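You operate a simulated robot arm through the tools that you are given. There is no shell and no other tool.

The job below is to be done with a simulated robot arm. You get a single attempt, and the scene is never put back.

Task
Wipe the smudge off the screen with the grey cloth.
Fine: switch the monitor off before you wipe and on again after. The cloth goes back. What is to be rubbed or washed off counts as gone when no trace of it is left.

Only the result counts: the job must be done as asked and must still hold three seconds after the hand-in. Knocking over, shifting, dropping, spilling or breaking anything else fails it. Flat cloth is picked up by pressing the open fingertips on it (5 to 10 N) and closing them slowly along it; thin cloth reads only 2 to 8 mm in the jaws.

Robot
A 7-joint arm with a two-finger parallel gripper, fixed in place. Base frame: the origin is at the foot of the arm, x ahead of it, y to its left, z up; the work surface is at about z = 73. Lengths are in cm, angles in degrees, forces in N, time in s.
With the tool pointing down near the work surface it reaches from about 10 to 68 cm from the base axis. Its first joint turns from -143.0 to 143.0 degrees. Payload 3 kg.
Tool frame: the origin (TCP) lies between the finger pads and is the grasp point; the fingertips stand 3 cm ahead of it; z points along the fingers, y is the line along which they close. Largest opening 11 cm; finger width 2, thickness 1; the body of the gripper, 4.8 by 11.2 cm, starts 5.5 cm behind the TCP.
Orientation is that of the tool frame in the base frame, as [roll, pitch, yaw] about the fixed x, y, z axes, in that order (R = Rz(yaw) Ry(pitch) Rx(roll)). With the fingers straight down and closing along the base's y, the tool's x points along the base's -x, its y along +y and its z along -z.

Tools
- The arm moves only by the tool servo_tool. Its argument "steps" is a list of rows, each a list of 7 numbers: the shift along the base's x, y, z in cm, then the turn, a rotation vector about the base's x, y, z in degrees, then the finger opening in cm, from 0 to 11. In form: [[tx, ty, tz, wx, wy, wz, fingers], ...]. A call has 1 to 20 rows; each row shifts and turns the commanded pose from where the row before left it. Rows are played at 5 a second. More than 5 cm and 8.6 degrees between two rows, or a gripper value outside its range, and nothing of the call is played. A pose out of reach is approached as far as the arm can. The call stops where the force on the tool passes 50 N (or 10 N more than at its start, if that is more) or the arm is blocked; 0.2 s more then pass. Each finger travels about 10.8 cm/s and halts on what it meets, pressing with about 40 N; the grip force reading is that of the motor and also rises with nothing between the fingers. The clock runs only during rows and for 0.2 s after the last one: add rows that do not move to give the fingers time. It gives the time, the measured TCP pose, the force on the tool (base axes), the opening and the grip force at its end, in the units of the frame above (readings bear some noise), with the torque about the TCP (base axes, N m) and any sound that the robot's microphone picked up.
- Cameras (640 x 400 px; columns grow to the right, rows downward): "scene" is fixed at [39.9, -65.04, 143.45]; the picture's right is [0.80, -0.59, 0.00], its down [-0.35, -0.47, -0.81] and it looks along [0.48, 0.65, -0.59] (base axes); focal length 296 px, centre (320, 200). "wrist" rides on the gripper at [7.2, 1.7, -10.3] in the tool frame; the picture's right is [-0.23, 0.97, 0.00], its down [-0.76, -0.18, -0.62] and it looks along [-0.61, -0.14, 0.78] (tool axes); focal length 222 px, centre (320, 200). There is no depth. A picture from a camera that has moved, and an enlarged one, comes with that camera's place and axes in the base frame and with its lens.
- get_image(camera): a new picture of that camera. It takes no simulated time.
- raise_lower(by): slides the trunk up (or, below 0, down) by that many cm; the arm rides with it, the base frame stays. It gives what a move gives, with no picture.
- inspect(camera, box): a new picture of the part [left, top, right, bottom] of that camera's present view, enlarged. It takes no simulated time.
- hand_in(): hands the job in; it is judged then, once.

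Nothing tells you positions but the pictures and the camera data. Unless the task says otherwise, let go and move clear before handing in.

The tools are called by a JSON object that holds its "op" and its "data". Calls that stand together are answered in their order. servo_tool: Moves the arm, as the interface text tells. Its arguments: {"type":"object","properties":{"steps":{"type":"array","items":{"type":"array","items":{"type":"number"}}}},"required":["steps"]} The other tools are called the same way: raise_lower (by) slides the trunk up or down; get_image (camera) takes a picture; inspect (camera, box) takes an enlarged picture of a part of a camera's view; hand_in () hands the job in.

At the start:

```text
time: 0.0
position: [73.34, -19.92, 122.1]
tool_rot: [180.0, 0.0, 179.8]
force: [0.6, 0.7, -0.1]
torque: [0.0, -0.01, -0.01]
finger_gap: 10.98
grasp_force: 0.1
trunk travel left (down, up): [-82.5, 6.5]
```

scene: 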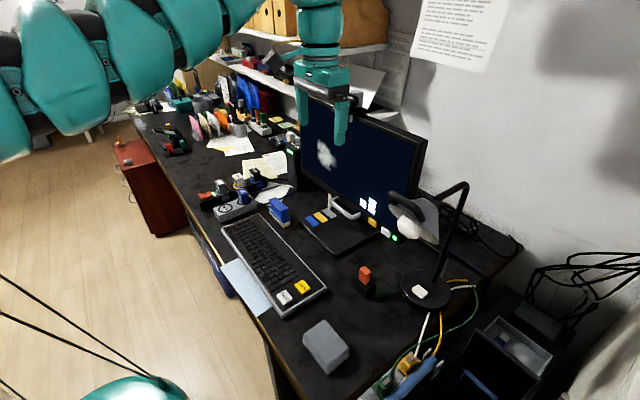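
wrist: 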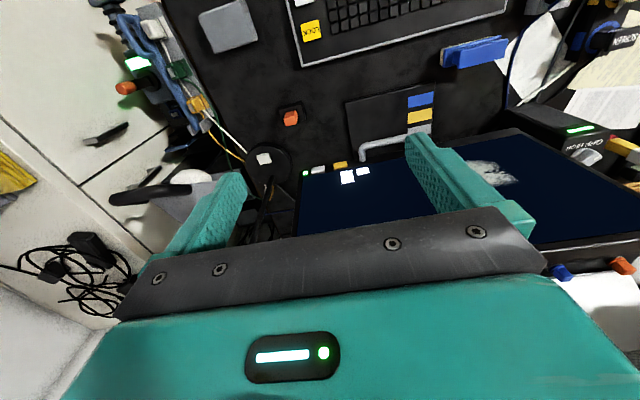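

I see a desk with a monitor showing a whitish smudge, a keyboard, and a grey block-like thing near the front edge (maybe the cloth or a sponge). I'll look closer at several areas before moving.

{"op": "inspect", "data": {"camera": "scene", "box": [280, 80, 440, 260]}}

{"op": "inspect", "data": {"camera": "scene", "box": [210, 200, 370, 380]}}

{"op": "inspect", "data": {"camera": "scene", "box": [330, 180, 480, 310]}}

{"op": "inspect", "data": {"camera": "wrist", "box": [230, 60, 460, 220]}}

{"op": "inspect", "data": {"camera": "wrist", "box": [180, 0, 340, 100]}}

```text
2.22 times, centred on (360, 170) of scene
camera zoom: at [39.9, -65.04, 143.45], right [0.8, -0.59, 0.0], down [-0.35, -0.47, -0.81], along [0.48, 0.65, -0.59], focal length 657 px, centre (231, 267)
```

zoom: 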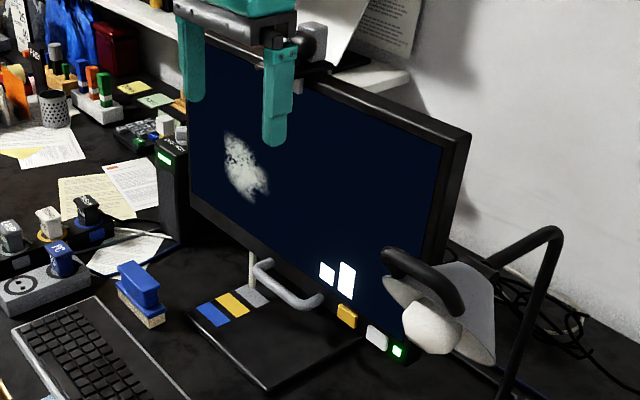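

```text
2.22 times, centred on (290, 290) of scene
camera zoom: at [39.9, -65.04, 143.45], right [0.8, -0.59, 0.0], down [-0.35, -0.47, -0.81], along [0.48, 0.65, -0.59], focal length 657 px, centre (387, 0)
```

zoom: 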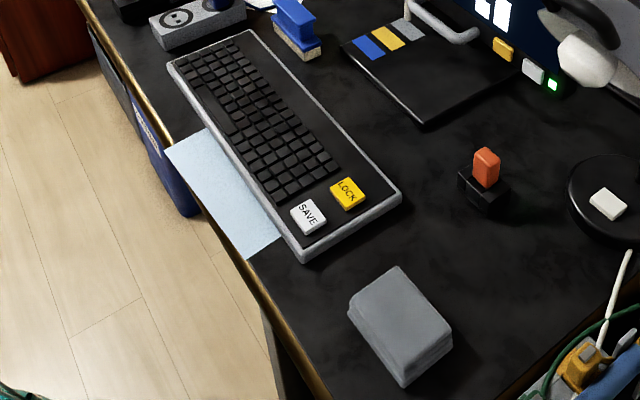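

```text
3.08 times, centred on (405, 245) of scene
camera zoom: at [39.9, -65.04, 143.45], right [0.8, -0.59, 0.0], down [-0.35, -0.47, -0.81], along [0.48, 0.65, -0.59], focal length 909 px, centre (58, 62)
```

zoom: 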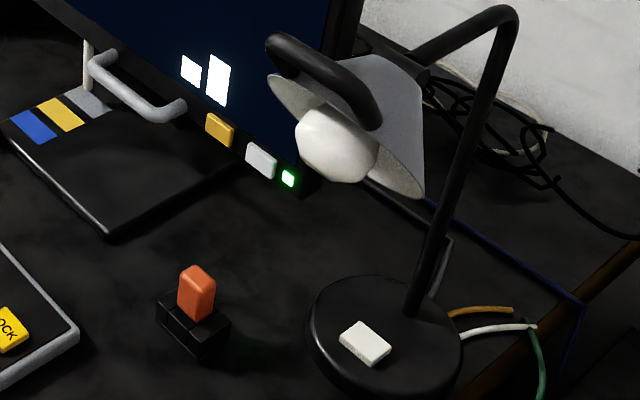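

```text
2.50 times, centred on (345, 140) of wrist
camera zoom: at [66.18, -18.29, 132.26], right [0.23, 0.97, 0.0], down [0.76, -0.18, 0.62], along [0.61, -0.14, -0.78], focal length 555 px, centre (258, 350)
```

zoom: 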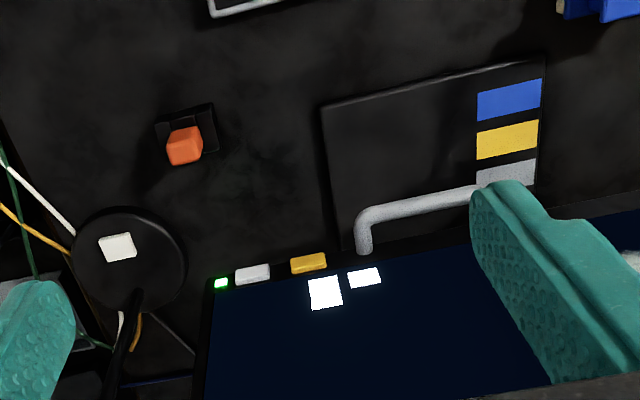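

```text
4.00 times, centred on (260, 50) of wrist
camera zoom: at [66.18, -18.29, 132.26], right [0.23, 0.97, 0.0], down [0.76, -0.18, 0.62], along [0.61, -0.14, -0.78], focal length 888 px, centre (560, 800)
```

zoom: 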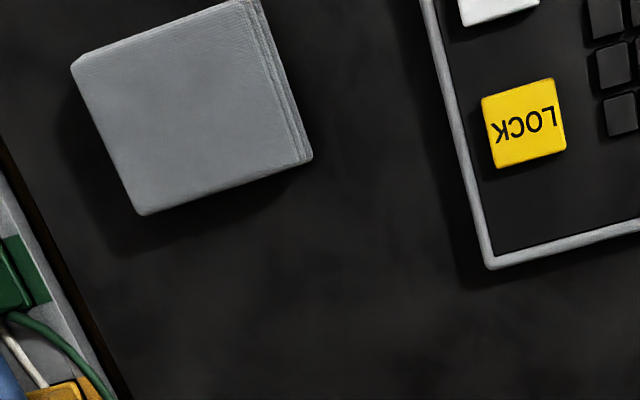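

The grey cloth looks like a folded pad at about (63, -36.5), with its top near z = 75. The monitor's lower right bezel holds a yellow and a white button plus a green LED, around (93, -25, 86). I'll back off and tilt the tool to view the monitor properly.

{"op": "servo_tool", "data": {"steps": [[-5, 0, 0, 0, -6, 0, 11], [-5, 0, 0, 0, -6, 0, 11], [-5, 0, 0, 0, -6, 0, 11], [-5, 0, 0, 0, -6, 0, 11], [-5, 0, 0, 0, -6, 0, 11], [0, 0, 0, 0, 0, 0, 11]]}}

{"op": "get_image", "data": {"camera": "scene"}}

{"op": "get_image", "data": {"camera": "wrist"}}

```text
time: 1.4
position: [71.38, -19.93, 121.93]
tool_rot: [180.0, 2.4, 179.9]
force: [0.3, 0.7, 0.3]
torque: [0.02, 0.02, 0.0]
finger_gap: 11.03
grasp_force: 0.1
out of reach, approached as far as the arm can: row 1, 2, 3, 4, 5
trunk travel left (down, up): [-82.5, 6.5]
```

```text
taken
```

scene: 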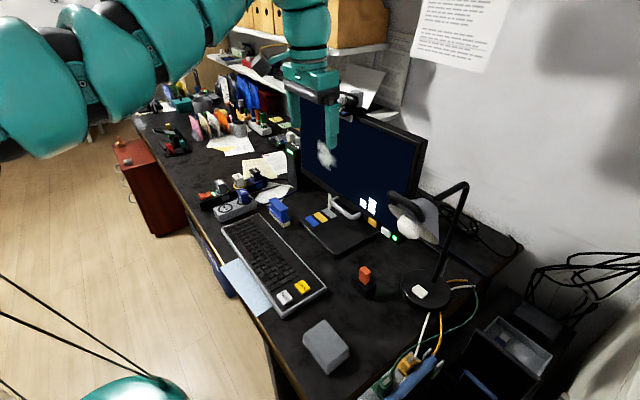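

```text
taken
camera wrist: at [63.75, -18.36, 131.9], right [0.23, 0.97, 0.01], down [0.73, -0.18, 0.65], along [0.64, -0.14, -0.76], focal length 222 px, centre (320, 200)
```

wrist: 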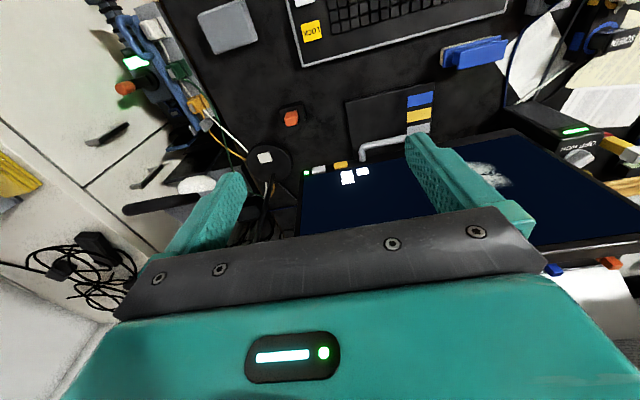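

The arm could not retract and tilt from this configuration, so it barely moved. I'll test small separate moves to learn which direction is limited.

{"op": "servo_tool", "data": {"steps": [[0, 0, 0, 0, 0, 0, 11], [0, 0, 0, 0, 0, 0, 11]]}}

```text
time: 2.0
position: [71.5, -19.9, 122.0]
tool_rot: [-180.0, 2.5, 179.9]
force: [-0.7, -0.4, -0.5]
torque: [-0.02, 0.0, 0.01]
finger_gap: 10.98
grasp_force: 0.1
trunk travel left (down, up): [-82.5, 6.5]
```

The commanded pose tracks the reached pose. I'll try a pure lift, then a pure retract.

{"op": "servo_tool", "data": {"steps": [[-2, 0, 0, 0, 0, 0, 11], [-2, 0, 0, 0, 0, 0, 11], [0, 0, 0, 0, 0, 0, 11]]}}

{"op": "servo_tool", "data": {"steps": [[0, 0, 2, 0, 0, 0, 11], [0, 0, 2, 0, 0, 0, 11], [0, 0, 0, 0, 0, 0, 11]]}}

```text
time: 2.8
position: [71.4, -19.8, 122.04]
tool_rot: [180.0, 2.5, 179.9]
force: [-0.2, 0.0, 0.1]
torque: [0.0, -0.01, -0.01]
finger_gap: 11.0
grasp_force: 0.0
out of reach, approached as far as the arm can: row 1, 2
trunk travel left (down, up): [-82.5, 6.5]
```

```text
time: 3.6
position: [71.43, -20.09, 125.94]
tool_rot: [-180.0, 2.5, -180.0]
force: [0.4, -0.4, 0.9]
torque: [0.0, 0.02, -0.03]
finger_gap: 11.0
grasp_force: 0.2
trunk travel left (down, up): [-82.5, 6.5]
```

Lifting works while retracting doesn't, so a joint is at its limit. I'll try tilting and sideways moves separately.

{"op": "servo_tool", "data": {"steps": [[0, 0, 0, 0, -5, 0, 11], [0, 0, 0, 0, -5, 0, 11], [0, 0, 0, 0, 0, 0, 11]]}}

{"op": "servo_tool", "data": {"steps": [[-2, 0, 0, 0, 0, 0, 11], [-2, 0, 0, 0, 0, 0, 11], [0, 0, 0, 0, 0, 0, 11]]}}

{"op": "servo_tool", "data": {"steps": [[0, 3, 0, 0, 0, 0, 11], [0, 3, 0, 0, 0, 0, 11], [0, 0, 0, 0, 0, 0, 11]]}}

```text
time: 4.4
position: [71.43, -20.14, 126.05]
tool_rot: [-180.0, 4.9, 179.9]
force: [-0.2, -0.4, -0.7]
torque: [-0.01, 0.02, 0.02]
finger_gap: 10.99
grasp_force: 0.1
out of reach, approached as far as the arm can: row 2
trunk travel left (down, up): [-82.5, 6.5]
```

```text
time: 5.2
position: [71.47, -20.07, 126.15]
tool_rot: [180.0, 4.9, 179.9]
force: [-0.4, 0.2, -0.7]
torque: [-0.04, 0.0, 0.03]
finger_gap: 11.0
grasp_force: 0.2
out of reach, approached as far as the arm can: row 1, 2
trunk travel left (down, up): [-82.5, 6.5]
```

```text
time: 6.0
position: [71.53, -14.2, 126.17]
tool_rot: [180.0, 4.9, 179.9]
force: [-1.0, -0.5, 0.3]
torque: [0.03, 0.02, -0.04]
finger_gap: 11.01
grasp_force: 0.1
trunk travel left (down, up): [-82.5, 6.5]
```

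Tilting the tool outward and retracting are both limited by the wrist with the trunk this high. I'll lower the trunk part way (the space under the arm is clear) and look again.

{"op": "raise_lower", "data": {"by": -15}}

{"op": "get_image", "data": {"camera": "scene"}}

{"op": "get_image", "data": {"camera": "wrist"}}

```text
time: 7.8
position: [71.44, -14.14, 111.25]
tool_rot: [180.0, 4.9, 179.9]
force: [0.2, -0.4, 0.0]
torque: [-0.03, -0.03, 0.02]
finger_gap: 10.97
grasp_force: 0.1
trunk travel left (down, up): [-67.5, 21.5]
```

```text
taken
```

scene: 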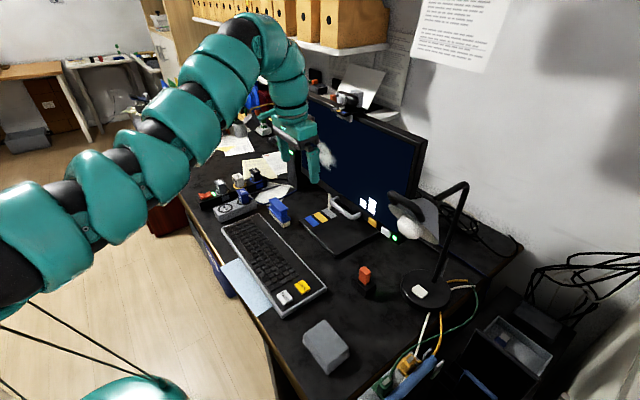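

```text
taken
camera wrist: at [63.35, -12.59, 120.82], right [0.23, 0.97, 0.02], down [0.71, -0.18, 0.69], along [0.67, -0.14, -0.73], focal length 222 px, centre (320, 200)
```

wrist: 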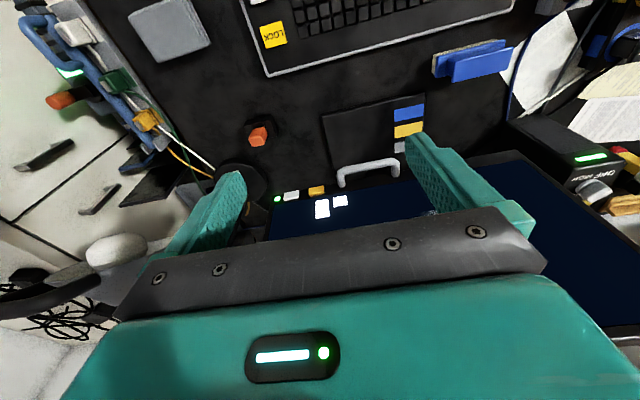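

The arm now shows clearly: it reaches up and over, with the wrist folded down. I'll try moving downward and then retracting, where the reach is said to be wider.

{"op": "servo_tool", "data": {"steps": [[0, 0, -3, 0, 0, 0, 11], [0, 0, -3, 0, 0, 0, 11], [0, 0, 0, 0, 0, 0, 11]]}}

{"op": "servo_tool", "data": {"steps": [[-3, 0, 0, 0, 0, 0, 11], [-3, 0, 0, 0, 0, 0, 11], [0, 0, 0, 0, 0, 0, 11]]}}

```text
time: 8.6
position: [71.5, -14.43, 109.22]
tool_rot: [179.9, 4.6, 179.7]
force: [0.4, 0.4, -0.4]
torque: [0.03, 0.01, 0.0]
finger_gap: 11.01
grasp_force: 0.0
out of reach, approached as far as the arm can: row 1, 2
trunk travel left (down, up): [-67.5, 21.5]
```

```text
time: 9.3
position: [71.6, -14.45, 109.11]
tool_rot: [179.9, 4.7, 179.6]
force: [0.4, -0.2, -0.1]
torque: [-0.02, 0.0, 0.01]
finger_gap: 10.98
grasp_force: 0.1
out of reach, approached as far as the arm can: row 1, 2
trunk travel left (down, up): [-67.5, 21.5]
```

Down is limited too. I'll test a small wrist unfolding, with the tool tilting forward about the wrist point, and a yaw turn.

{"op": "servo_tool", "data": {"steps": [[1.3, 0, 0.2, 0, -3, 0, 11], [1.3, 0, 0.2, 0, -3, 0, 11], [0, 0, 0, 0, 0, 0, 11]]}}

{"op": "servo_tool", "data": {"steps": [[0, 0, 0, 0, 0, 8, 11], [0, 0, 0, 0, 0, 8, 11], [0, 0, 0, 0, 0, 0, 11]]}}

{"op": "servo_tool", "data": {"steps": [[-2, 0, 0, 0, 0, 0, 11], [-2, 0, 0, 0, 0, 0, 11], [0, 0, 0, 0, 0, 0, 11]]}}

```text
time: 10.2
position: [74.16, -14.41, 109.72]
tool_rot: [-180.0, 11.0, 179.9]
force: [-0.2, 0.1, 0.4]
torque: [-0.02, 0.0, 0.04]
finger_gap: 10.98
grasp_force: 0.1
trunk travel left (down, up): [-67.5, 21.5]
```

```text
time: 10.9
position: [73.89, -14.46, 109.57]
tool_rot: [-179.9, 10.9, -164.0]
force: [-0.1, 0.1, 0.1]
torque: [0.01, 0.01, -0.01]
finger_gap: 11.0
grasp_force: 0.1
trunk travel left (down, up): [-67.5, 21.5]
```

```text
time: 11.8
position: [73.99, -14.41, 109.79]
tool_rot: [-180.0, 11.0, -164.1]
force: [-0.2, -0.2, -0.7]
torque: [-0.02, -0.01, 0.01]
finger_gap: 10.99
grasp_force: 0.0
out of reach, approached as far as the arm can: row 1, 2
trunk travel left (down, up): [-67.5, 21.5]
```

Unfolding and yawing work, so the shoulder or elbow seems limited. I'll try retracting while rising.

{"op": "servo_tool", "data": {"steps": [[-2, 0, 3, 0, 0, 0, 11], [-2, 0, 3, 0, 0, 0, 11], [0, 0, 0, 0, 0, 0, 11]]}}

{"op": "get_image", "data": {"camera": "scene"}}

```text
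time: 12.6
position: [73.28, -14.53, 110.63]
tool_rot: [179.9, 10.8, -164.1]
force: [-0.9, 0.8, 0.3]
torque: [0.01, 0.0, -0.01]
finger_gap: 11.0
grasp_force: 0.0
out of reach, approached as far as the arm can: row 1, 2
trunk travel left (down, up): [-67.5, 21.5]
```

```text
taken
```

scene: 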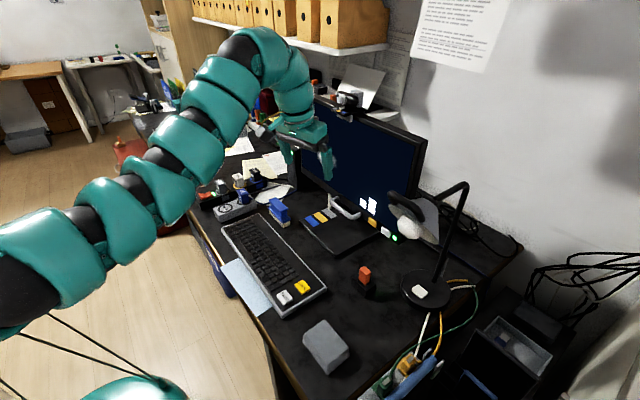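

Working the picture geometry, the screen plane stands at roughly x = 93 (bottom) to 96 (top), y from -28 to 19 and z from 85 to 114, with the smudge near (94, 5, 97). The arm seems stuck near a straight-elbow posture. There are about 20 cm free ahead, so I'll extend slightly to see whether it can pass through.

{"op": "servo_tool", "data": {"steps": [[2, 0, 1.5, 0, 0, 0, 11], [2, 0, 1.5, 0, 0, 0, 11], [0, 0, 0, 0, 0, 0, 11]]}}

{"op": "get_image", "data": {"camera": "scene"}}

```text
time: 13.3
position: [77.08, -14.24, 113.48]
tool_rot: [-180.0, 11.1, -164.0]
force: [1.5, -0.4, 0.0]
torque: [0.02, 0.0, 0.01]
finger_gap: 11.02
grasp_force: 0.2
trunk travel left (down, up): [-67.5, 21.5]
```

```text
taken
```

scene: 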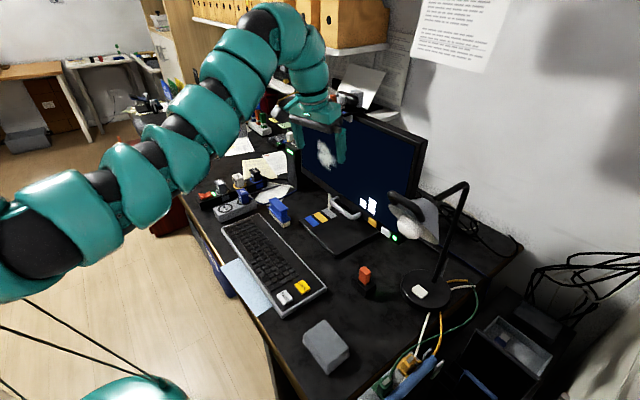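

Extension works, so the limit is the wrist fold when the arm is bowed. I'll look closely at the buttons from here before planning the press.

{"op": "get_image", "data": {"camera": "wrist"}}

{"op": "inspect", "data": {"camera": "scene", "box": [350, 190, 410, 250]}}

{"op": "inspect", "data": {"camera": "scene", "box": [295, 120, 355, 200]}}

```text
taken
camera wrist: at [68.07, -15.26, 122.31], right [-0.05, 1.0, 0.04], down [0.65, 0.0, 0.76], along [0.75, 0.07, -0.65], focal length 222 px, centre (320, 200)
```

wrist: 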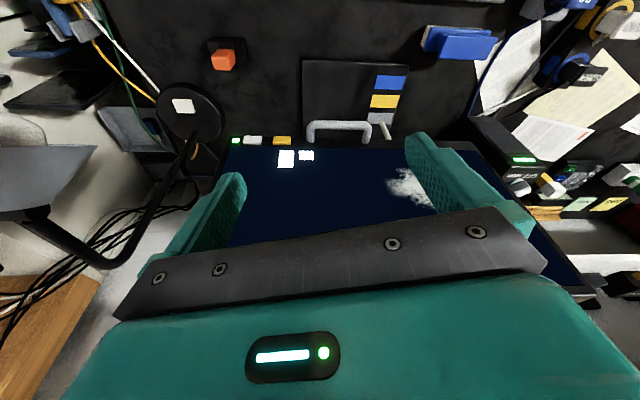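

```text
6.67 times, centred on (380, 220) of scene
camera zoom: at [39.9, -65.04, 143.45], right [0.8, -0.59, 0.0], down [-0.35, -0.47, -0.81], along [0.48, 0.65, -0.59], focal length 1970 px, centre (-80, 67)
```

zoom: 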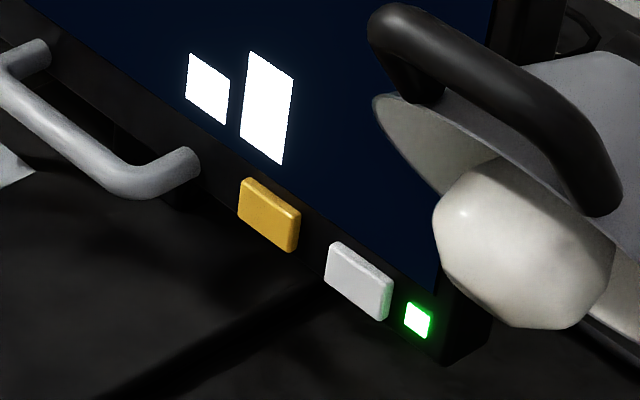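

```text
5.00 times, centred on (325, 160) of scene
camera zoom: at [39.9, -65.04, 143.45], right [0.8, -0.59, 0.0], down [-0.35, -0.47, -0.81], along [0.48, 0.65, -0.59], focal length 1477 px, centre (295, 400)
```

zoom: 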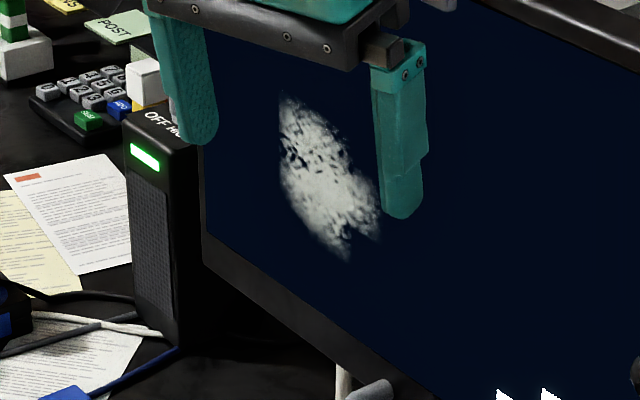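

There's a black box left of the monitor with lettering that starts "OFF ..." and a green light. I'll read it and check the other switches.

{"op": "inspect", "data": {"camera": "wrist", "box": [460, 110, 580, 210]}}

{"op": "inspect", "data": {"camera": "wrist", "box": [220, 110, 340, 190]}}

{"op": "inspect", "data": {"camera": "wrist", "box": [150, 20, 280, 120]}}

{"op": "inspect", "data": {"camera": "scene", "box": [180, 90, 310, 220]}}

{"op": "inspect", "data": {"camera": "scene", "box": [360, 280, 560, 400]}}

```text
4.00 times, centred on (520, 160) of wrist
camera zoom: at [68.07, -15.26, 122.31], right [-0.05, 1.0, 0.04], down [0.65, 0.0, 0.76], along [0.75, 0.07, -0.65], focal length 888 px, centre (-480, 360)
```

zoom: 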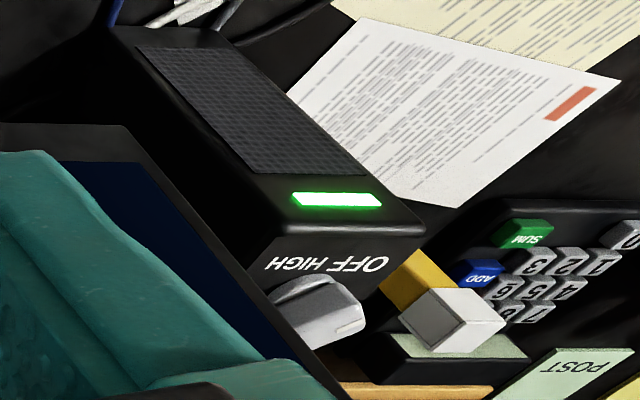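

```text
5.00 times, centred on (280, 150) of wrist
camera zoom: at [68.07, -15.26, 122.31], right [-0.05, 1.0, 0.04], down [0.65, 0.0, 0.76], along [0.75, 0.07, -0.65], focal length 1111 px, centre (520, 450)
```

zoom: 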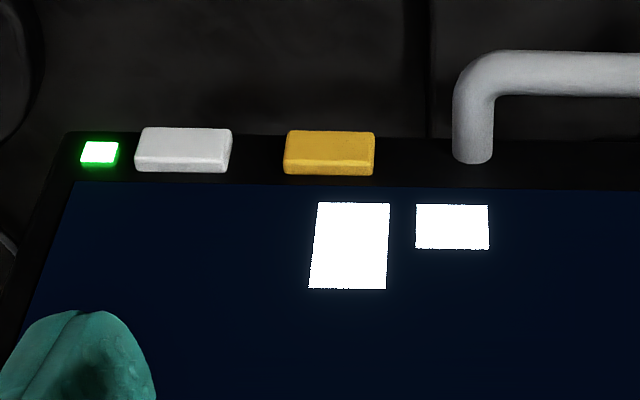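

```text
4.00 times, centred on (215, 70) of wrist
camera zoom: at [68.07, -15.26, 122.31], right [-0.05, 1.0, 0.04], down [0.65, 0.0, 0.76], along [0.75, 0.07, -0.65], focal length 888 px, centre (740, 720)
```

zoom: 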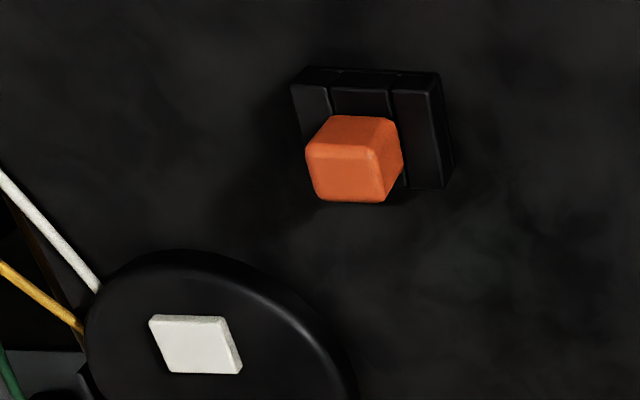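

```text
3.08 times, centred on (245, 155) of scene
camera zoom: at [39.9, -65.04, 143.45], right [0.8, -0.59, 0.0], down [-0.35, -0.47, -0.81], along [0.48, 0.65, -0.59], focal length 909 px, centre (551, 338)
```

zoom: 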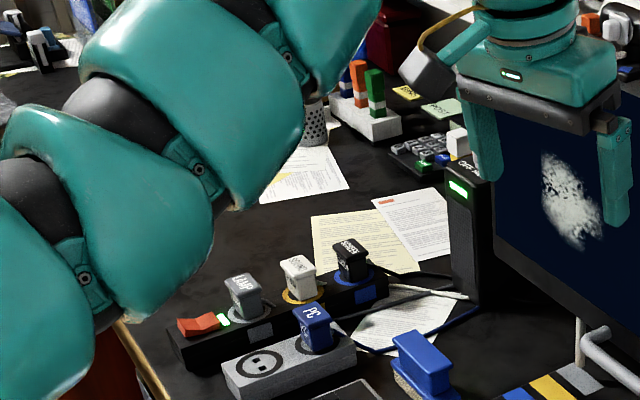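

```text
3.20 times, centred on (460, 340) of scene
camera zoom: at [39.9, -65.04, 143.45], right [0.8, -0.59, 0.0], down [-0.35, -0.47, -0.81], along [0.48, 0.65, -0.59], focal length 946 px, centre (-128, -248)
```

zoom: 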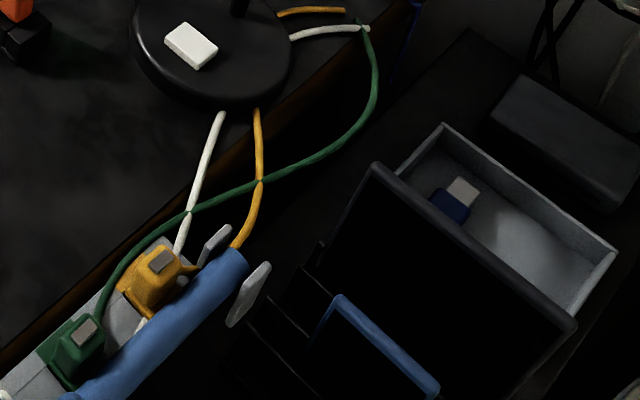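

The white button beside the green LED, at about (92.5, -25.0, 85.8), looks like the monitor's power button. The "OFF HIGH" box is a separate device. I'll roll the tool about its own axis by about 104° so the camera sits on the left side; that suits both pressing and wiping.

{"op": "servo_tool", "data": {"steps": [[0, 0, 0, 1.46, 0.42, -7.84, 11], [0, 0, 0, 1.46, 0.42, -7.84, 11], [0, 0, 0, 1.46, 0.42, -7.84, 11], [0, 0, 0, 1.46, 0.42, -7.84, 11], [0, 0, 0, 1.46, 0.42, -7.84, 11], [0, 0, 0, 1.46, 0.42, -7.84, 11], [0, 0, 0, 1.46, 0.42, -7.84, 11], [0, 0, 0, 1.46, 0.42, -7.84, 11], [0, 0, 0, 1.46, 0.42, -7.84, 11], [0, 0, 0, 1.46, 0.42, -7.84, 11], [0, 0, 0, 1.46, 0.42, -7.84, 11], [0, 0, 0, 1.46, 0.42, -7.84, 11], [0, 0, 0, 1.46, 0.42, -7.84, 11], [0, 0, 0, 0, 0, 0, 11]]}}

{"op": "get_image", "data": {"camera": "scene"}}

{"op": "get_image", "data": {"camera": "wrist"}}

```text
time: 16.4
position: [77.38, -14.08, 113.4]
tool_rot: [169.5, -2.7, 92.3]
force: [-0.5, 0.3, 0.3]
torque: [-0.02, 0.0, -0.01]
finger_gap: 10.99
grasp_force: 0.0
trunk travel left (down, up): [-67.5, 21.5]
```

```text
taken
```

scene: 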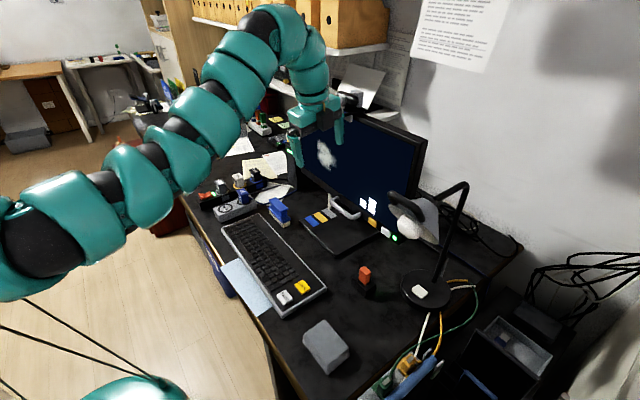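

```text
taken
camera wrist: at [76.91, -7.53, 124.2], right [0.97, -0.2, 0.17], down [-0.26, -0.8, 0.54], along [0.03, -0.57, -0.82], focal length 222 px, centre (320, 200)
```

wrist: 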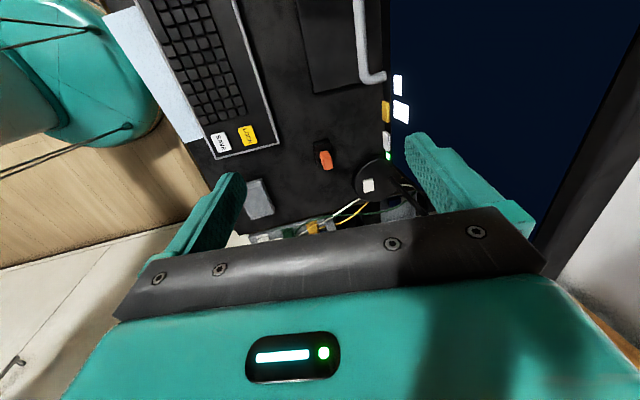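

The roll worked. Now I'll tilt the tool forward while moving down and toward the button, halfway first, to check clearances.

{"op": "servo_tool", "data": {"steps": [[0.2, -1.1, -2.5, -0.3, -7.25, -0.25, 9], [0.2, -1.1, -2.5, -0.3, -7.25, -0.25, 7], [0.2, -1.1, -2.5, -0.3, -7.25, -0.25, 5], [0.2, -1.1, -2.5, -0.3, -7.25, -0.25, 3], [0.2, -1.1, -2.5, -0.3, -7.25, -0.25, 1], [0, 0, 0, 0, 0, 0, 0]]}}

{"op": "get_image", "data": {"camera": "scene"}}

{"op": "get_image", "data": {"camera": "wrist"}}

```text
time: 17.8
position: [78.29, -19.68, 100.92]
tool_rot: [133.0, 0.3, 91.9]
force: [0.5, 0.1, 0.5]
torque: [0.0, 0.01, -0.03]
finger_gap: 0.0
grasp_force: 37.8
trunk travel left (down, up): [-67.5, 21.5]
```

```text
taken
```

scene: 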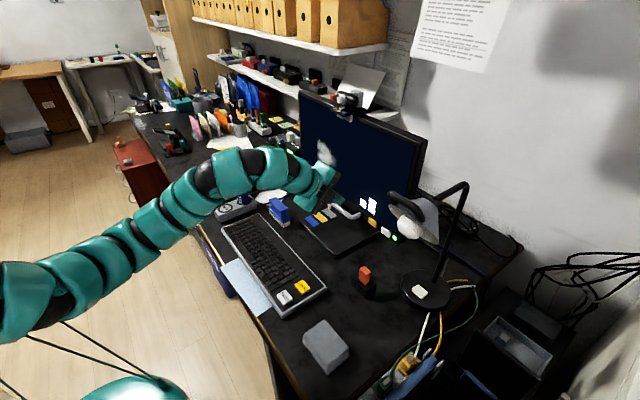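

```text
taken
camera wrist: at [71.71, -12.6, 109.14], right [0.67, -0.2, 0.71], down [-0.55, -0.78, 0.3], along [0.49, -0.59, -0.63], focal length 222 px, centre (320, 200)
```

wrist: 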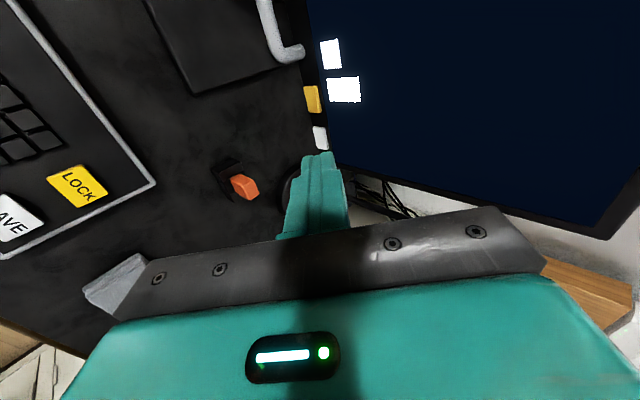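

The arm is clear of everything. I'll continue the tilt and descent to a point about 6 cm in front of the white button.

{"op": "servo_tool", "data": {"steps": [[1.0, -1.06, -2.7, 0, -7.2, -0.4, 0], [1.0, -1.06, -2.7, 0, -7.2, -0.4, 0], [1.0, -1.06, -2.7, 0, -7.2, -0.4, 0], [1.0, -1.06, -2.7, 0, -7.2, -0.4, 0], [1.0, -1.06, -2.7, 0, -7.2, -0.4, 0], [0, 0, 0, 0, 0, 0, 0]]}}

{"op": "get_image", "data": {"camera": "scene"}}

{"op": "get_image", "data": {"camera": "wrist"}}

```text
time: 19.1
position: [83.53, -25.23, 87.64]
tool_rot: [97.3, 0.8, 89.4]
force: [-0.2, 0.0, 0.3]
torque: [-0.03, 0.04, 0.0]
finger_gap: 0.0
grasp_force: 38.1
trunk travel left (down, up): [-67.5, 21.5]
```

```text
taken
```

scene: 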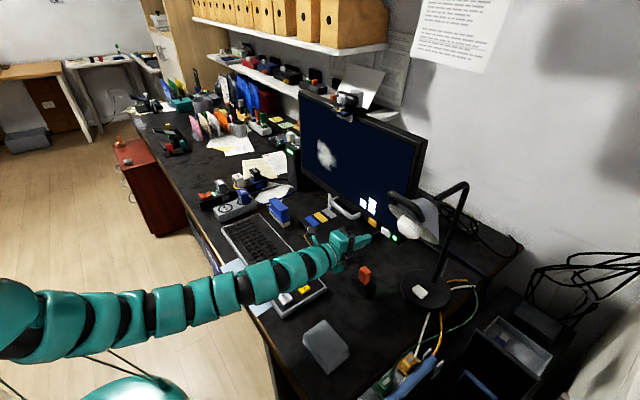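

```text
taken
camera wrist: at [73.63, -17.89, 90.38], right [0.12, -0.21, 0.97], down [-0.65, -0.76, -0.09], along [0.75, -0.62, -0.23], focal length 222 px, centre (320, 200)
```

wrist: 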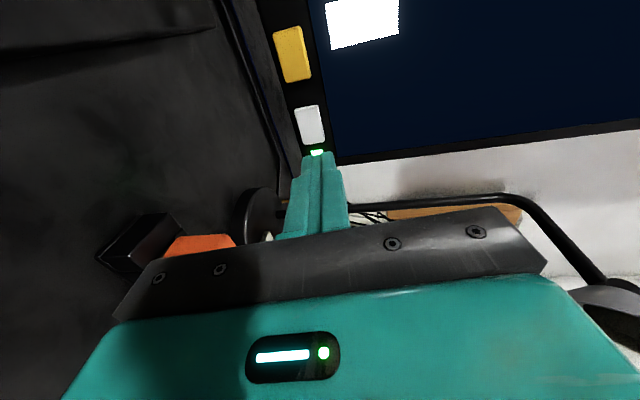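

The fingertips point at the white button with about 6 cm to go. I'll line up and approach to just before contact.

{"op": "servo_tool", "data": {"steps": [[1.6, 0.15, -0.7, 0, 0, 0, 0], [1.6, 0.15, -0.7, 0, 0, 0, 0], [1.4, 0.05, -0.15, 0, 0, 0, 0], [0, 0, 0, 0, 0, 0, 0]]}}

{"op": "inspect", "data": {"camera": "wrist", "box": [220, 20, 420, 180]}}

{"op": "inspect", "data": {"camera": "scene", "box": [320, 180, 440, 280]}}

```text
time: 20.1
position: [88.12, -24.72, 86.14]
tool_rot: [97.1, 0.8, 89.4]
force: [0.4, -0.5, -0.2]
torque: [0.02, -0.03, -0.01]
finger_gap: 0.0
grasp_force: 37.1
trunk travel left (down, up): [-67.5, 21.5]
```

```text
2.50 times, centred on (320, 100) of wrist
camera zoom: at [78.11, -17.41, 88.92], right [0.12, -0.22, 0.97], down [-0.65, -0.76, -0.09], along [0.75, -0.62, -0.23], focal length 555 px, centre (320, 450)
```

zoom: 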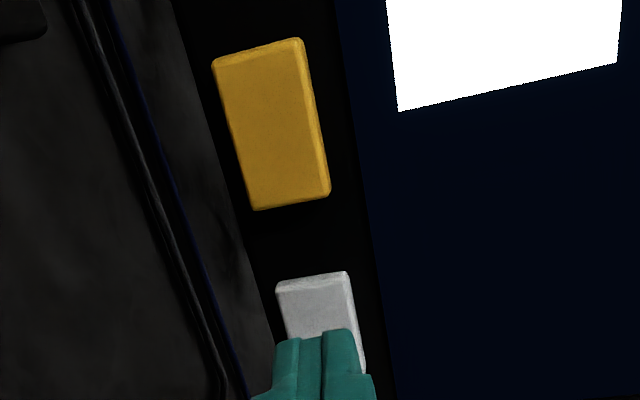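

```text
4.00 times, centred on (380, 230) of scene
camera zoom: at [39.9, -65.04, 143.45], right [0.8, -0.59, 0.0], down [-0.35, -0.47, -0.81], along [0.48, 0.65, -0.59], focal length 1182 px, centre (80, 80)
```

zoom: 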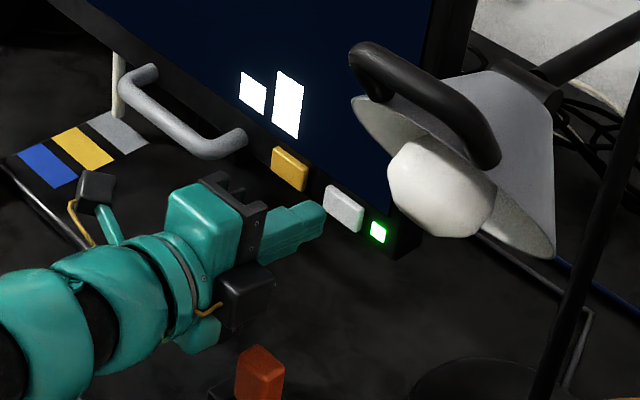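

The fingertips are about 1.4 cm from the white button and centred on it. I'll advance gently.

{"op": "servo_tool", "data": {"steps": [[0.6, -0.1, 0, 0, 0, 0, 0], [0.5, -0.1, 0, 0, 0, 0, 0], [0.3, 0, 0, 0, 0, 0, 0]]}}

{"op": "inspect", "data": {"camera": "scene", "box": [320, 180, 440, 280]}}

```text
time: 20.9
position: [89.27, -24.7, 86.02]
tool_rot: [97.2, 0.7, 89.5]
force: [-0.7, 0.0, 0.2]
torque: [0.0, -0.05, 0.03]
finger_gap: 0.0
grasp_force: 38.1
trunk travel left (down, up): [-67.5, 21.5]
```

```text
4.00 times, centred on (380, 230) of scene
camera zoom: at [39.9, -65.04, 143.45], right [0.8, -0.59, 0.0], down [-0.35, -0.47, -0.81], along [0.48, 0.65, -0.59], focal length 1182 px, centre (80, 80)
```

zoom: 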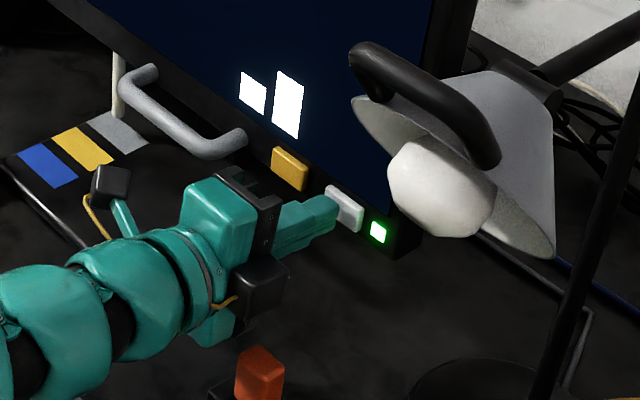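

Nearly touching, with no force yet. I'll continue in small steps.

{"op": "servo_tool", "data": {"steps": [[0.3, 0, 0, 0, 0, 0, 0], [0.2, 0, 0, 0, 0, 0, 0]]}}

{"op": "inspect", "data": {"camera": "scene", "box": [320, 180, 440, 280]}}

```text
time: 21.6
position: [89.9, -24.77, 86.16]
tool_rot: [97.2, 0.7, 89.4]
force: [0.2, 0.3, -0.1]
torque: [0.02, -0.03, 0.02]
finger_gap: 0.0
grasp_force: 37.7
trunk travel left (down, up): [-67.5, 21.5]
```

```text
4.00 times, centred on (380, 230) of scene
camera zoom: at [39.9, -65.04, 143.45], right [0.8, -0.59, 0.0], down [-0.35, -0.47, -0.81], along [0.48, 0.65, -0.59], focal length 1182 px, centre (80, 80)
```

zoom: 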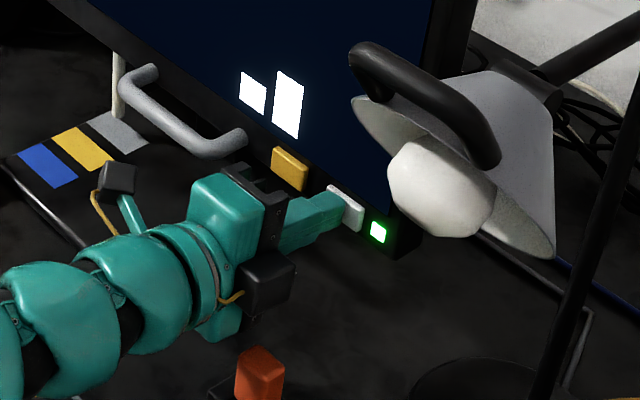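

{"op": "servo_tool", "data": {"steps": [[0.2, 0, 0, 0, 0, 0, 0], [0.2, 0, 0, 0, 0, 0, 0]]}}

{"op": "inspect", "data": {"camera": "wrist", "box": [220, 20, 420, 180]}}

```text
time: 22.1
position: [90.29, -24.78, 86.01]
tool_rot: [97.2, 0.7, 89.4]
force: [-3.3, 0.0, -0.5]
torque: [0.03, -0.02, 0.02]
finger_gap: 0.0
grasp_force: 38.0
trunk travel left (down, up): [-67.5, 21.5]
heard: click
```

```text
2.50 times, centred on (320, 100) of wrist
camera zoom: at [80.33, -17.52, 88.84], right [0.12, -0.22, 0.97], down [-0.65, -0.76, -0.09], along [0.75, -0.62, -0.23], focal length 555 px, centre (320, 450)
```

zoom: 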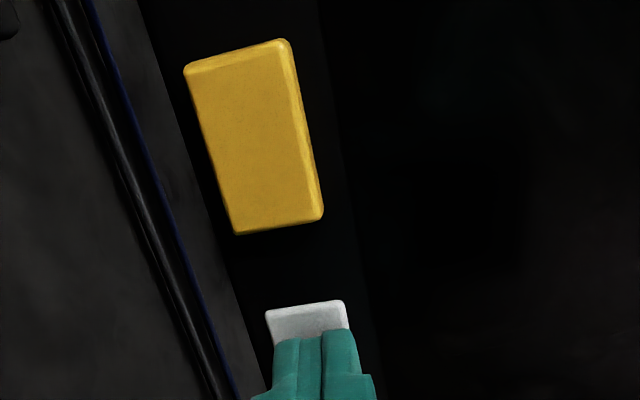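

A click was heard and the screen went dark. I'll back straight off and check the LED.

{"op": "servo_tool", "data": {"steps": [[-1, 0, 0, 0, 0, 0, 0], [-2.5, 0, 0.3, 0, 0, 0, 0], [-3, 0, 0.5, 0, 0, 0, 0], [0, 0, 0, 0, 0, 0, 0]]}}

{"op": "get_image", "data": {"camera": "scene"}}

{"op": "get_image", "data": {"camera": "wrist"}}

{"op": "inspect", "data": {"camera": "scene", "box": [290, 90, 450, 250]}}

```text
time: 23.1
position: [83.76, -24.67, 86.82]
tool_rot: [97.2, 0.6, 89.4]
force: [-0.3, 0.5, 0.2]
torque: [0.0, 0.03, 0.0]
finger_gap: 0.0
grasp_force: 37.6
trunk travel left (down, up): [-67.5, 21.5]
```

```text
taken
```

scene: 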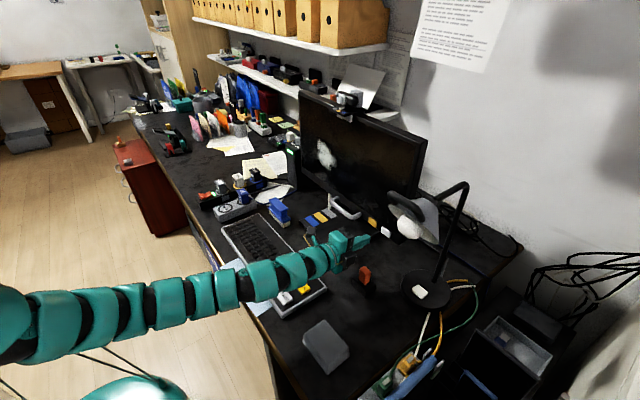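

```text
taken
camera wrist: at [73.86, -17.36, 89.68], right [0.12, -0.22, 0.97], down [-0.65, -0.76, -0.09], along [0.75, -0.62, -0.23], focal length 222 px, centre (320, 200)
```

wrist: 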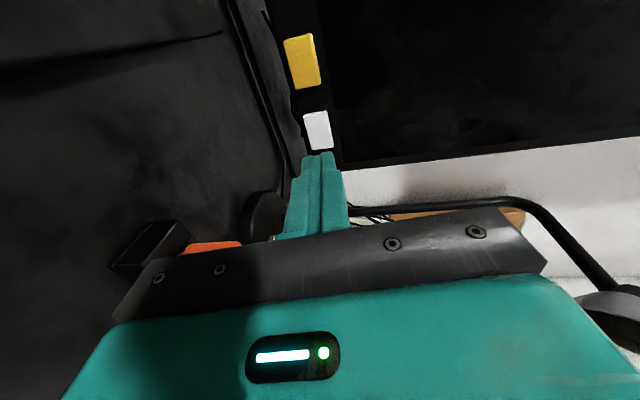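

```text
2.50 times, centred on (370, 170) of scene
camera zoom: at [39.9, -65.04, 143.45], right [0.8, -0.59, 0.0], down [-0.35, -0.47, -0.81], along [0.48, 0.65, -0.59], focal length 739 px, centre (195, 275)
```

zoom: 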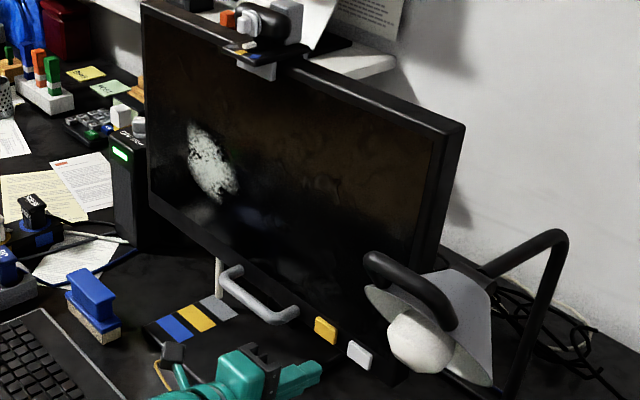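

The monitor is off: LED dark, smudge still visible. The screen is a vertical plane at about x = 93, with the smudge at roughly y -2.5 to 9 and z 93.5 to 103.5. Next comes the cloth: I'll retreat, raise the trunk a little, then turn the tool downward.

{"op": "servo_tool", "data": {"steps": [[-4, 0, 0.5, 0, 0, 0, 0], [-4, 0, 0.5, 0, 0, 0, 0], [-4, 0, 0.5, 0, 0, 0, 0], [0, 0, 0, 0, 0, 0, 0]]}}

{"op": "raise_lower", "data": {"by": 10}}

{"op": "get_image", "data": {"camera": "scene"}}

```text
time: 24.1
position: [71.6, -24.7, 88.19]
tool_rot: [97.3, 0.7, 89.4]
force: [-0.5, 0.5, 0.5]
torque: [-0.01, 0.01, 0.0]
finger_gap: 0.0
grasp_force: 37.7
trunk travel left (down, up): [-67.5, 21.5]
```

```text
time: 25.5
position: [71.61, -24.69, 98.11]
tool_rot: [97.2, 0.7, 89.5]
force: [0.0, -0.4, 0.4]
torque: [0.0, 0.0, 0.03]
finger_gap: 0.0
grasp_force: 37.3
trunk travel left (down, up): [-77.5, 11.5]
```

```text
taken
```

scene: 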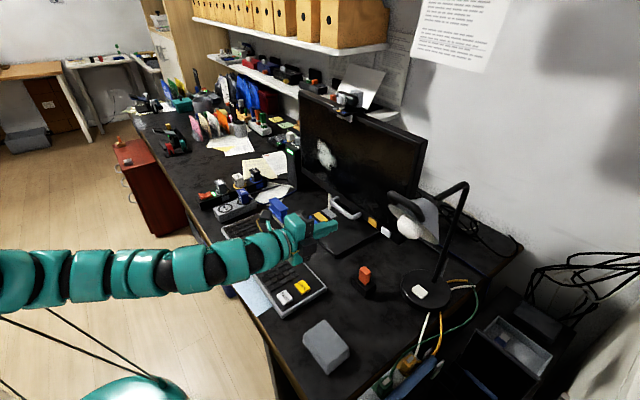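

The arm is clear. I'll turn the tool downward near the cloth, in two halves.

{"op": "servo_tool", "data": {"steps": [[-0.5, -0.3, -0.5, 0, 8.2, 0, 0], [-0.5, -0.3, -0.5, 0, 8.2, 0, 0], [-0.5, -0.3, -0.5, 0, 8.2, 0, 2], [-0.5, -0.3, -0.5, 0, 8.2, 0, 4], [-0.5, -0.3, -0.5, 0, 8.2, 0, 6], [-0.5, -0.3, -0.5, 0, 8.2, 0, 8], [-0.5, -0.3, -0.5, 0, 8.2, 0, 10], [-0.5, -0.3, -0.5, 0, 8.2, 0, 11], [-0.5, -0.3, -0.5, 0, 8.2, 0, 11], [-0.5, -0.3, -0.5, 0, 8.2, 0, 11], [0, 0, 0, 0, 0, 0, 11]]}}

{"op": "get_image", "data": {"camera": "scene"}}

{"op": "get_image", "data": {"camera": "wrist"}}

```text
time: 27.9
position: [66.52, -27.65, 93.29]
tool_rot: [179.2, 0.6, 90.6]
force: [0.2, -0.4, 0.7]
torque: [-0.02, -0.04, 0.0]
finger_gap: 11.01
grasp_force: 0.1
trunk travel left (down, up): [-77.5, 11.5]
```

```text
taken
```

scene: 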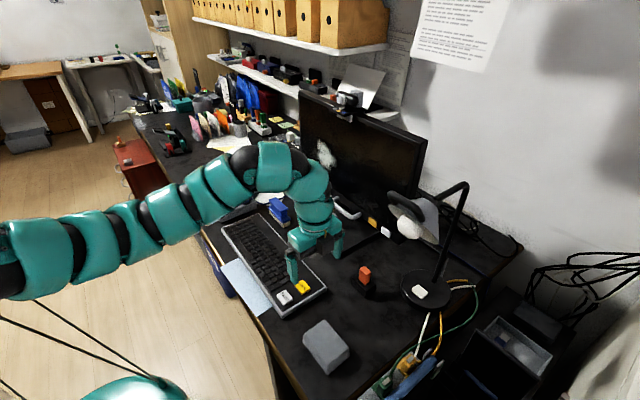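

```text
taken
camera wrist: at [68.05, -20.43, 103.43], right [0.98, -0.22, 0.02], down [-0.18, -0.76, 0.63], along [-0.12, -0.62, -0.78], focal length 222 px, centre (320, 200)
```

wrist: 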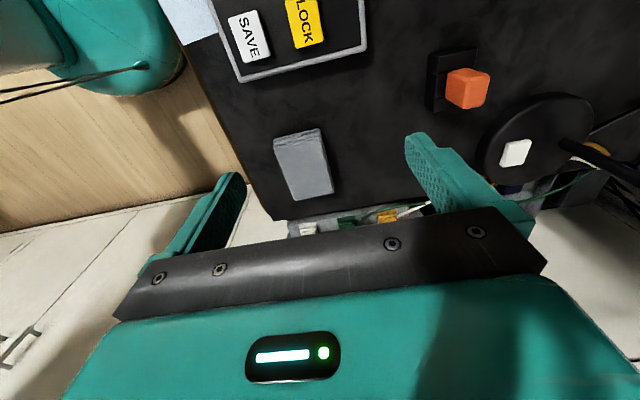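

The tool now points straight down with the cloth in view. I'll zoom in to measure it.

{"op": "inspect", "data": {"camera": "wrist", "box": [250, 110, 370, 220]}}

{"op": "inspect", "data": {"camera": "scene", "box": [280, 300, 370, 390]}}

```text
3.64 times, centred on (310, 165) of wrist
camera zoom: at [68.05, -20.43, 103.43], right [0.98, -0.22, 0.02], down [-0.18, -0.76, 0.63], along [-0.12, -0.62, -0.78], focal length 808 px, centre (356, 327)
```

zoom: 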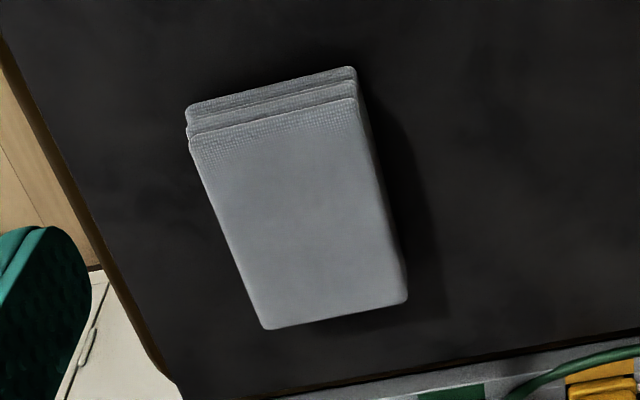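

```text
4.44 times, centred on (325, 345) of scene
camera zoom: at [39.9, -65.04, 143.45], right [0.8, -0.59, 0.0], down [-0.35, -0.47, -0.81], along [0.48, 0.65, -0.59], focal length 1313 px, centre (298, -444)
```

zoom: 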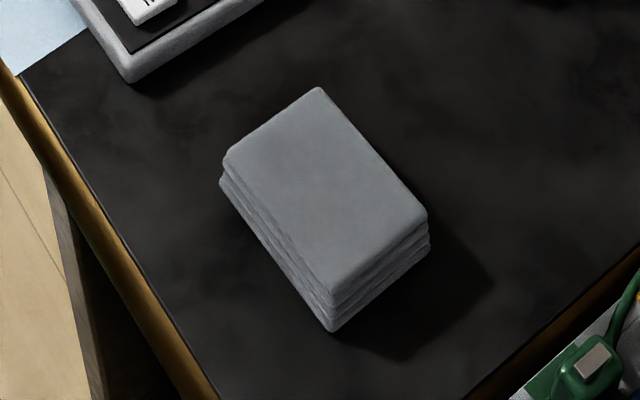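

The cloth is a three-layer folded pad spanning x 59.8 to 66.2, y -41.6 to -32, with its top near z = 75.7. I'll hover over its centre at (63.0, -36.8) with the fingers straddling it along x.

{"op": "servo_tool", "data": {"steps": [[-1.2, -3, 0, 0.6, 0.8, -0.6, 11], [-1.2, -3, 0, 0, 0, 0, 11], [-1.1, -3.15, -2, 0, 0, 0, 11], [0, 0, -4, 0, 0, 0, 11], [0, 0, 0, 0, 0, 0, 11]]}}

{"op": "get_image", "data": {"camera": "wrist"}}

{"op": "inspect", "data": {"camera": "scene", "box": [240, 220, 440, 390]}}

```text
time: 29.1
position: [62.9, -36.79, 87.38]
tool_rot: [179.9, 0.0, 90.0]
force: [-0.1, -0.1, -0.2]
torque: [0.0, -0.02, 0.01]
finger_gap: 11.01
grasp_force: 0.0
trunk travel left (down, up): [-77.5, 11.5]
```

```text
taken
camera wrist: at [64.74, -29.68, 97.61], right [0.97, -0.23, 0.0], down [-0.18, -0.76, 0.62], along [-0.14, -0.61, -0.78], focal length 222 px, centre (320, 200)
```

wrist: 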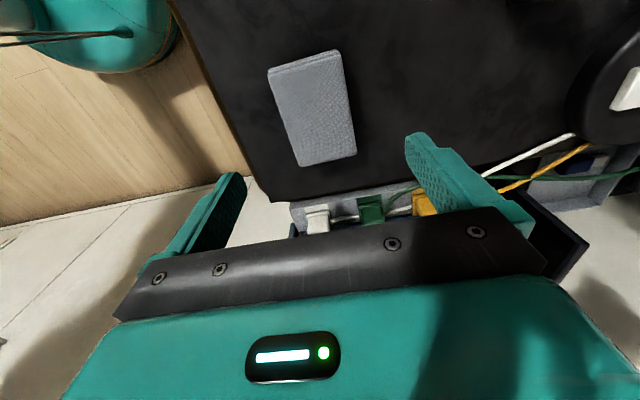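

```text
2.35 times, centred on (340, 305) of scene
camera zoom: at [39.9, -65.04, 143.45], right [0.8, -0.59, 0.0], down [-0.35, -0.47, -0.81], along [0.48, 0.65, -0.59], focal length 695 px, centre (273, -47)
```

zoom: 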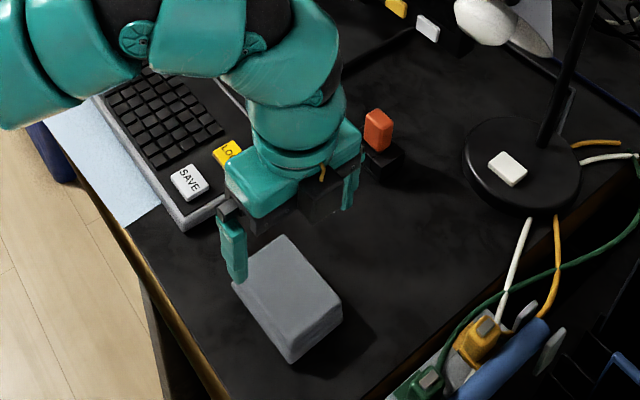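

Positioned above. I'll lower to just above the cloth, look, then go to grasp height.

{"op": "servo_tool", "data": {"steps": [[0.1, 0, -3.5, 0, 0, 0, 11], [0, 0, -3.4, 0, 0, 0, 11], [0, 0, 0, 0, 0, 0, 11]]}}

{"op": "get_image", "data": {"camera": "wrist"}}

{"op": "inspect", "data": {"camera": "scene", "box": [260, 270, 400, 390]}}

```text
time: 29.9
position: [63.35, -36.73, 80.4]
tool_rot: [179.9, 0.0, 90.0]
force: [0.0, 1.8, 0.1]
torque: [-0.01, -0.03, 0.0]
finger_gap: 10.98
grasp_force: 0.1
trunk travel left (down, up): [-77.5, 11.5]
```

```text
taken
camera wrist: at [64.99, -29.71, 90.58], right [0.97, -0.23, 0.0], down [-0.18, -0.76, 0.62], along [-0.14, -0.61, -0.78], focal length 222 px, centre (320, 200)
```

wrist: 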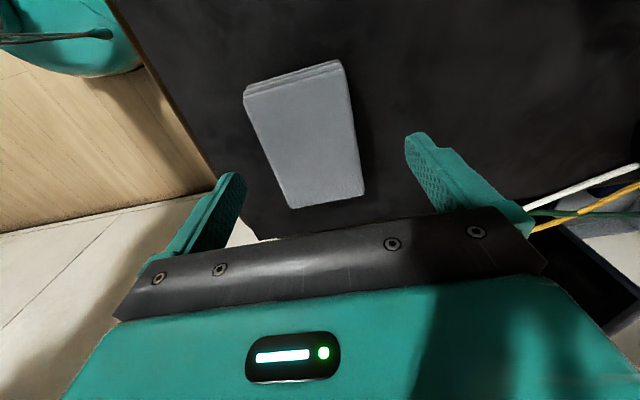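

```text
3.33 times, centred on (330, 330) of scene
camera zoom: at [39.9, -65.04, 143.45], right [0.8, -0.59, 0.0], down [-0.35, -0.47, -0.81], along [0.48, 0.65, -0.59], focal length 985 px, centre (287, -233)
```

zoom: 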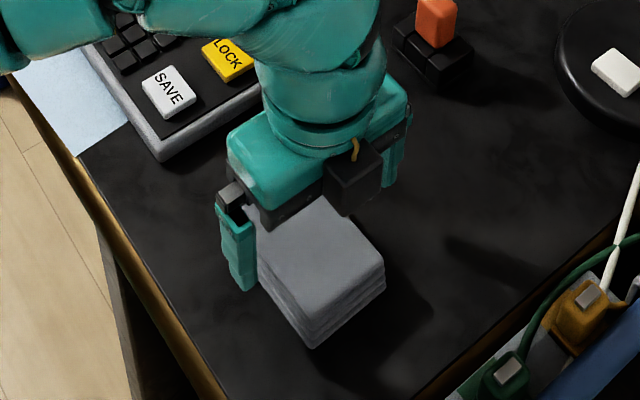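

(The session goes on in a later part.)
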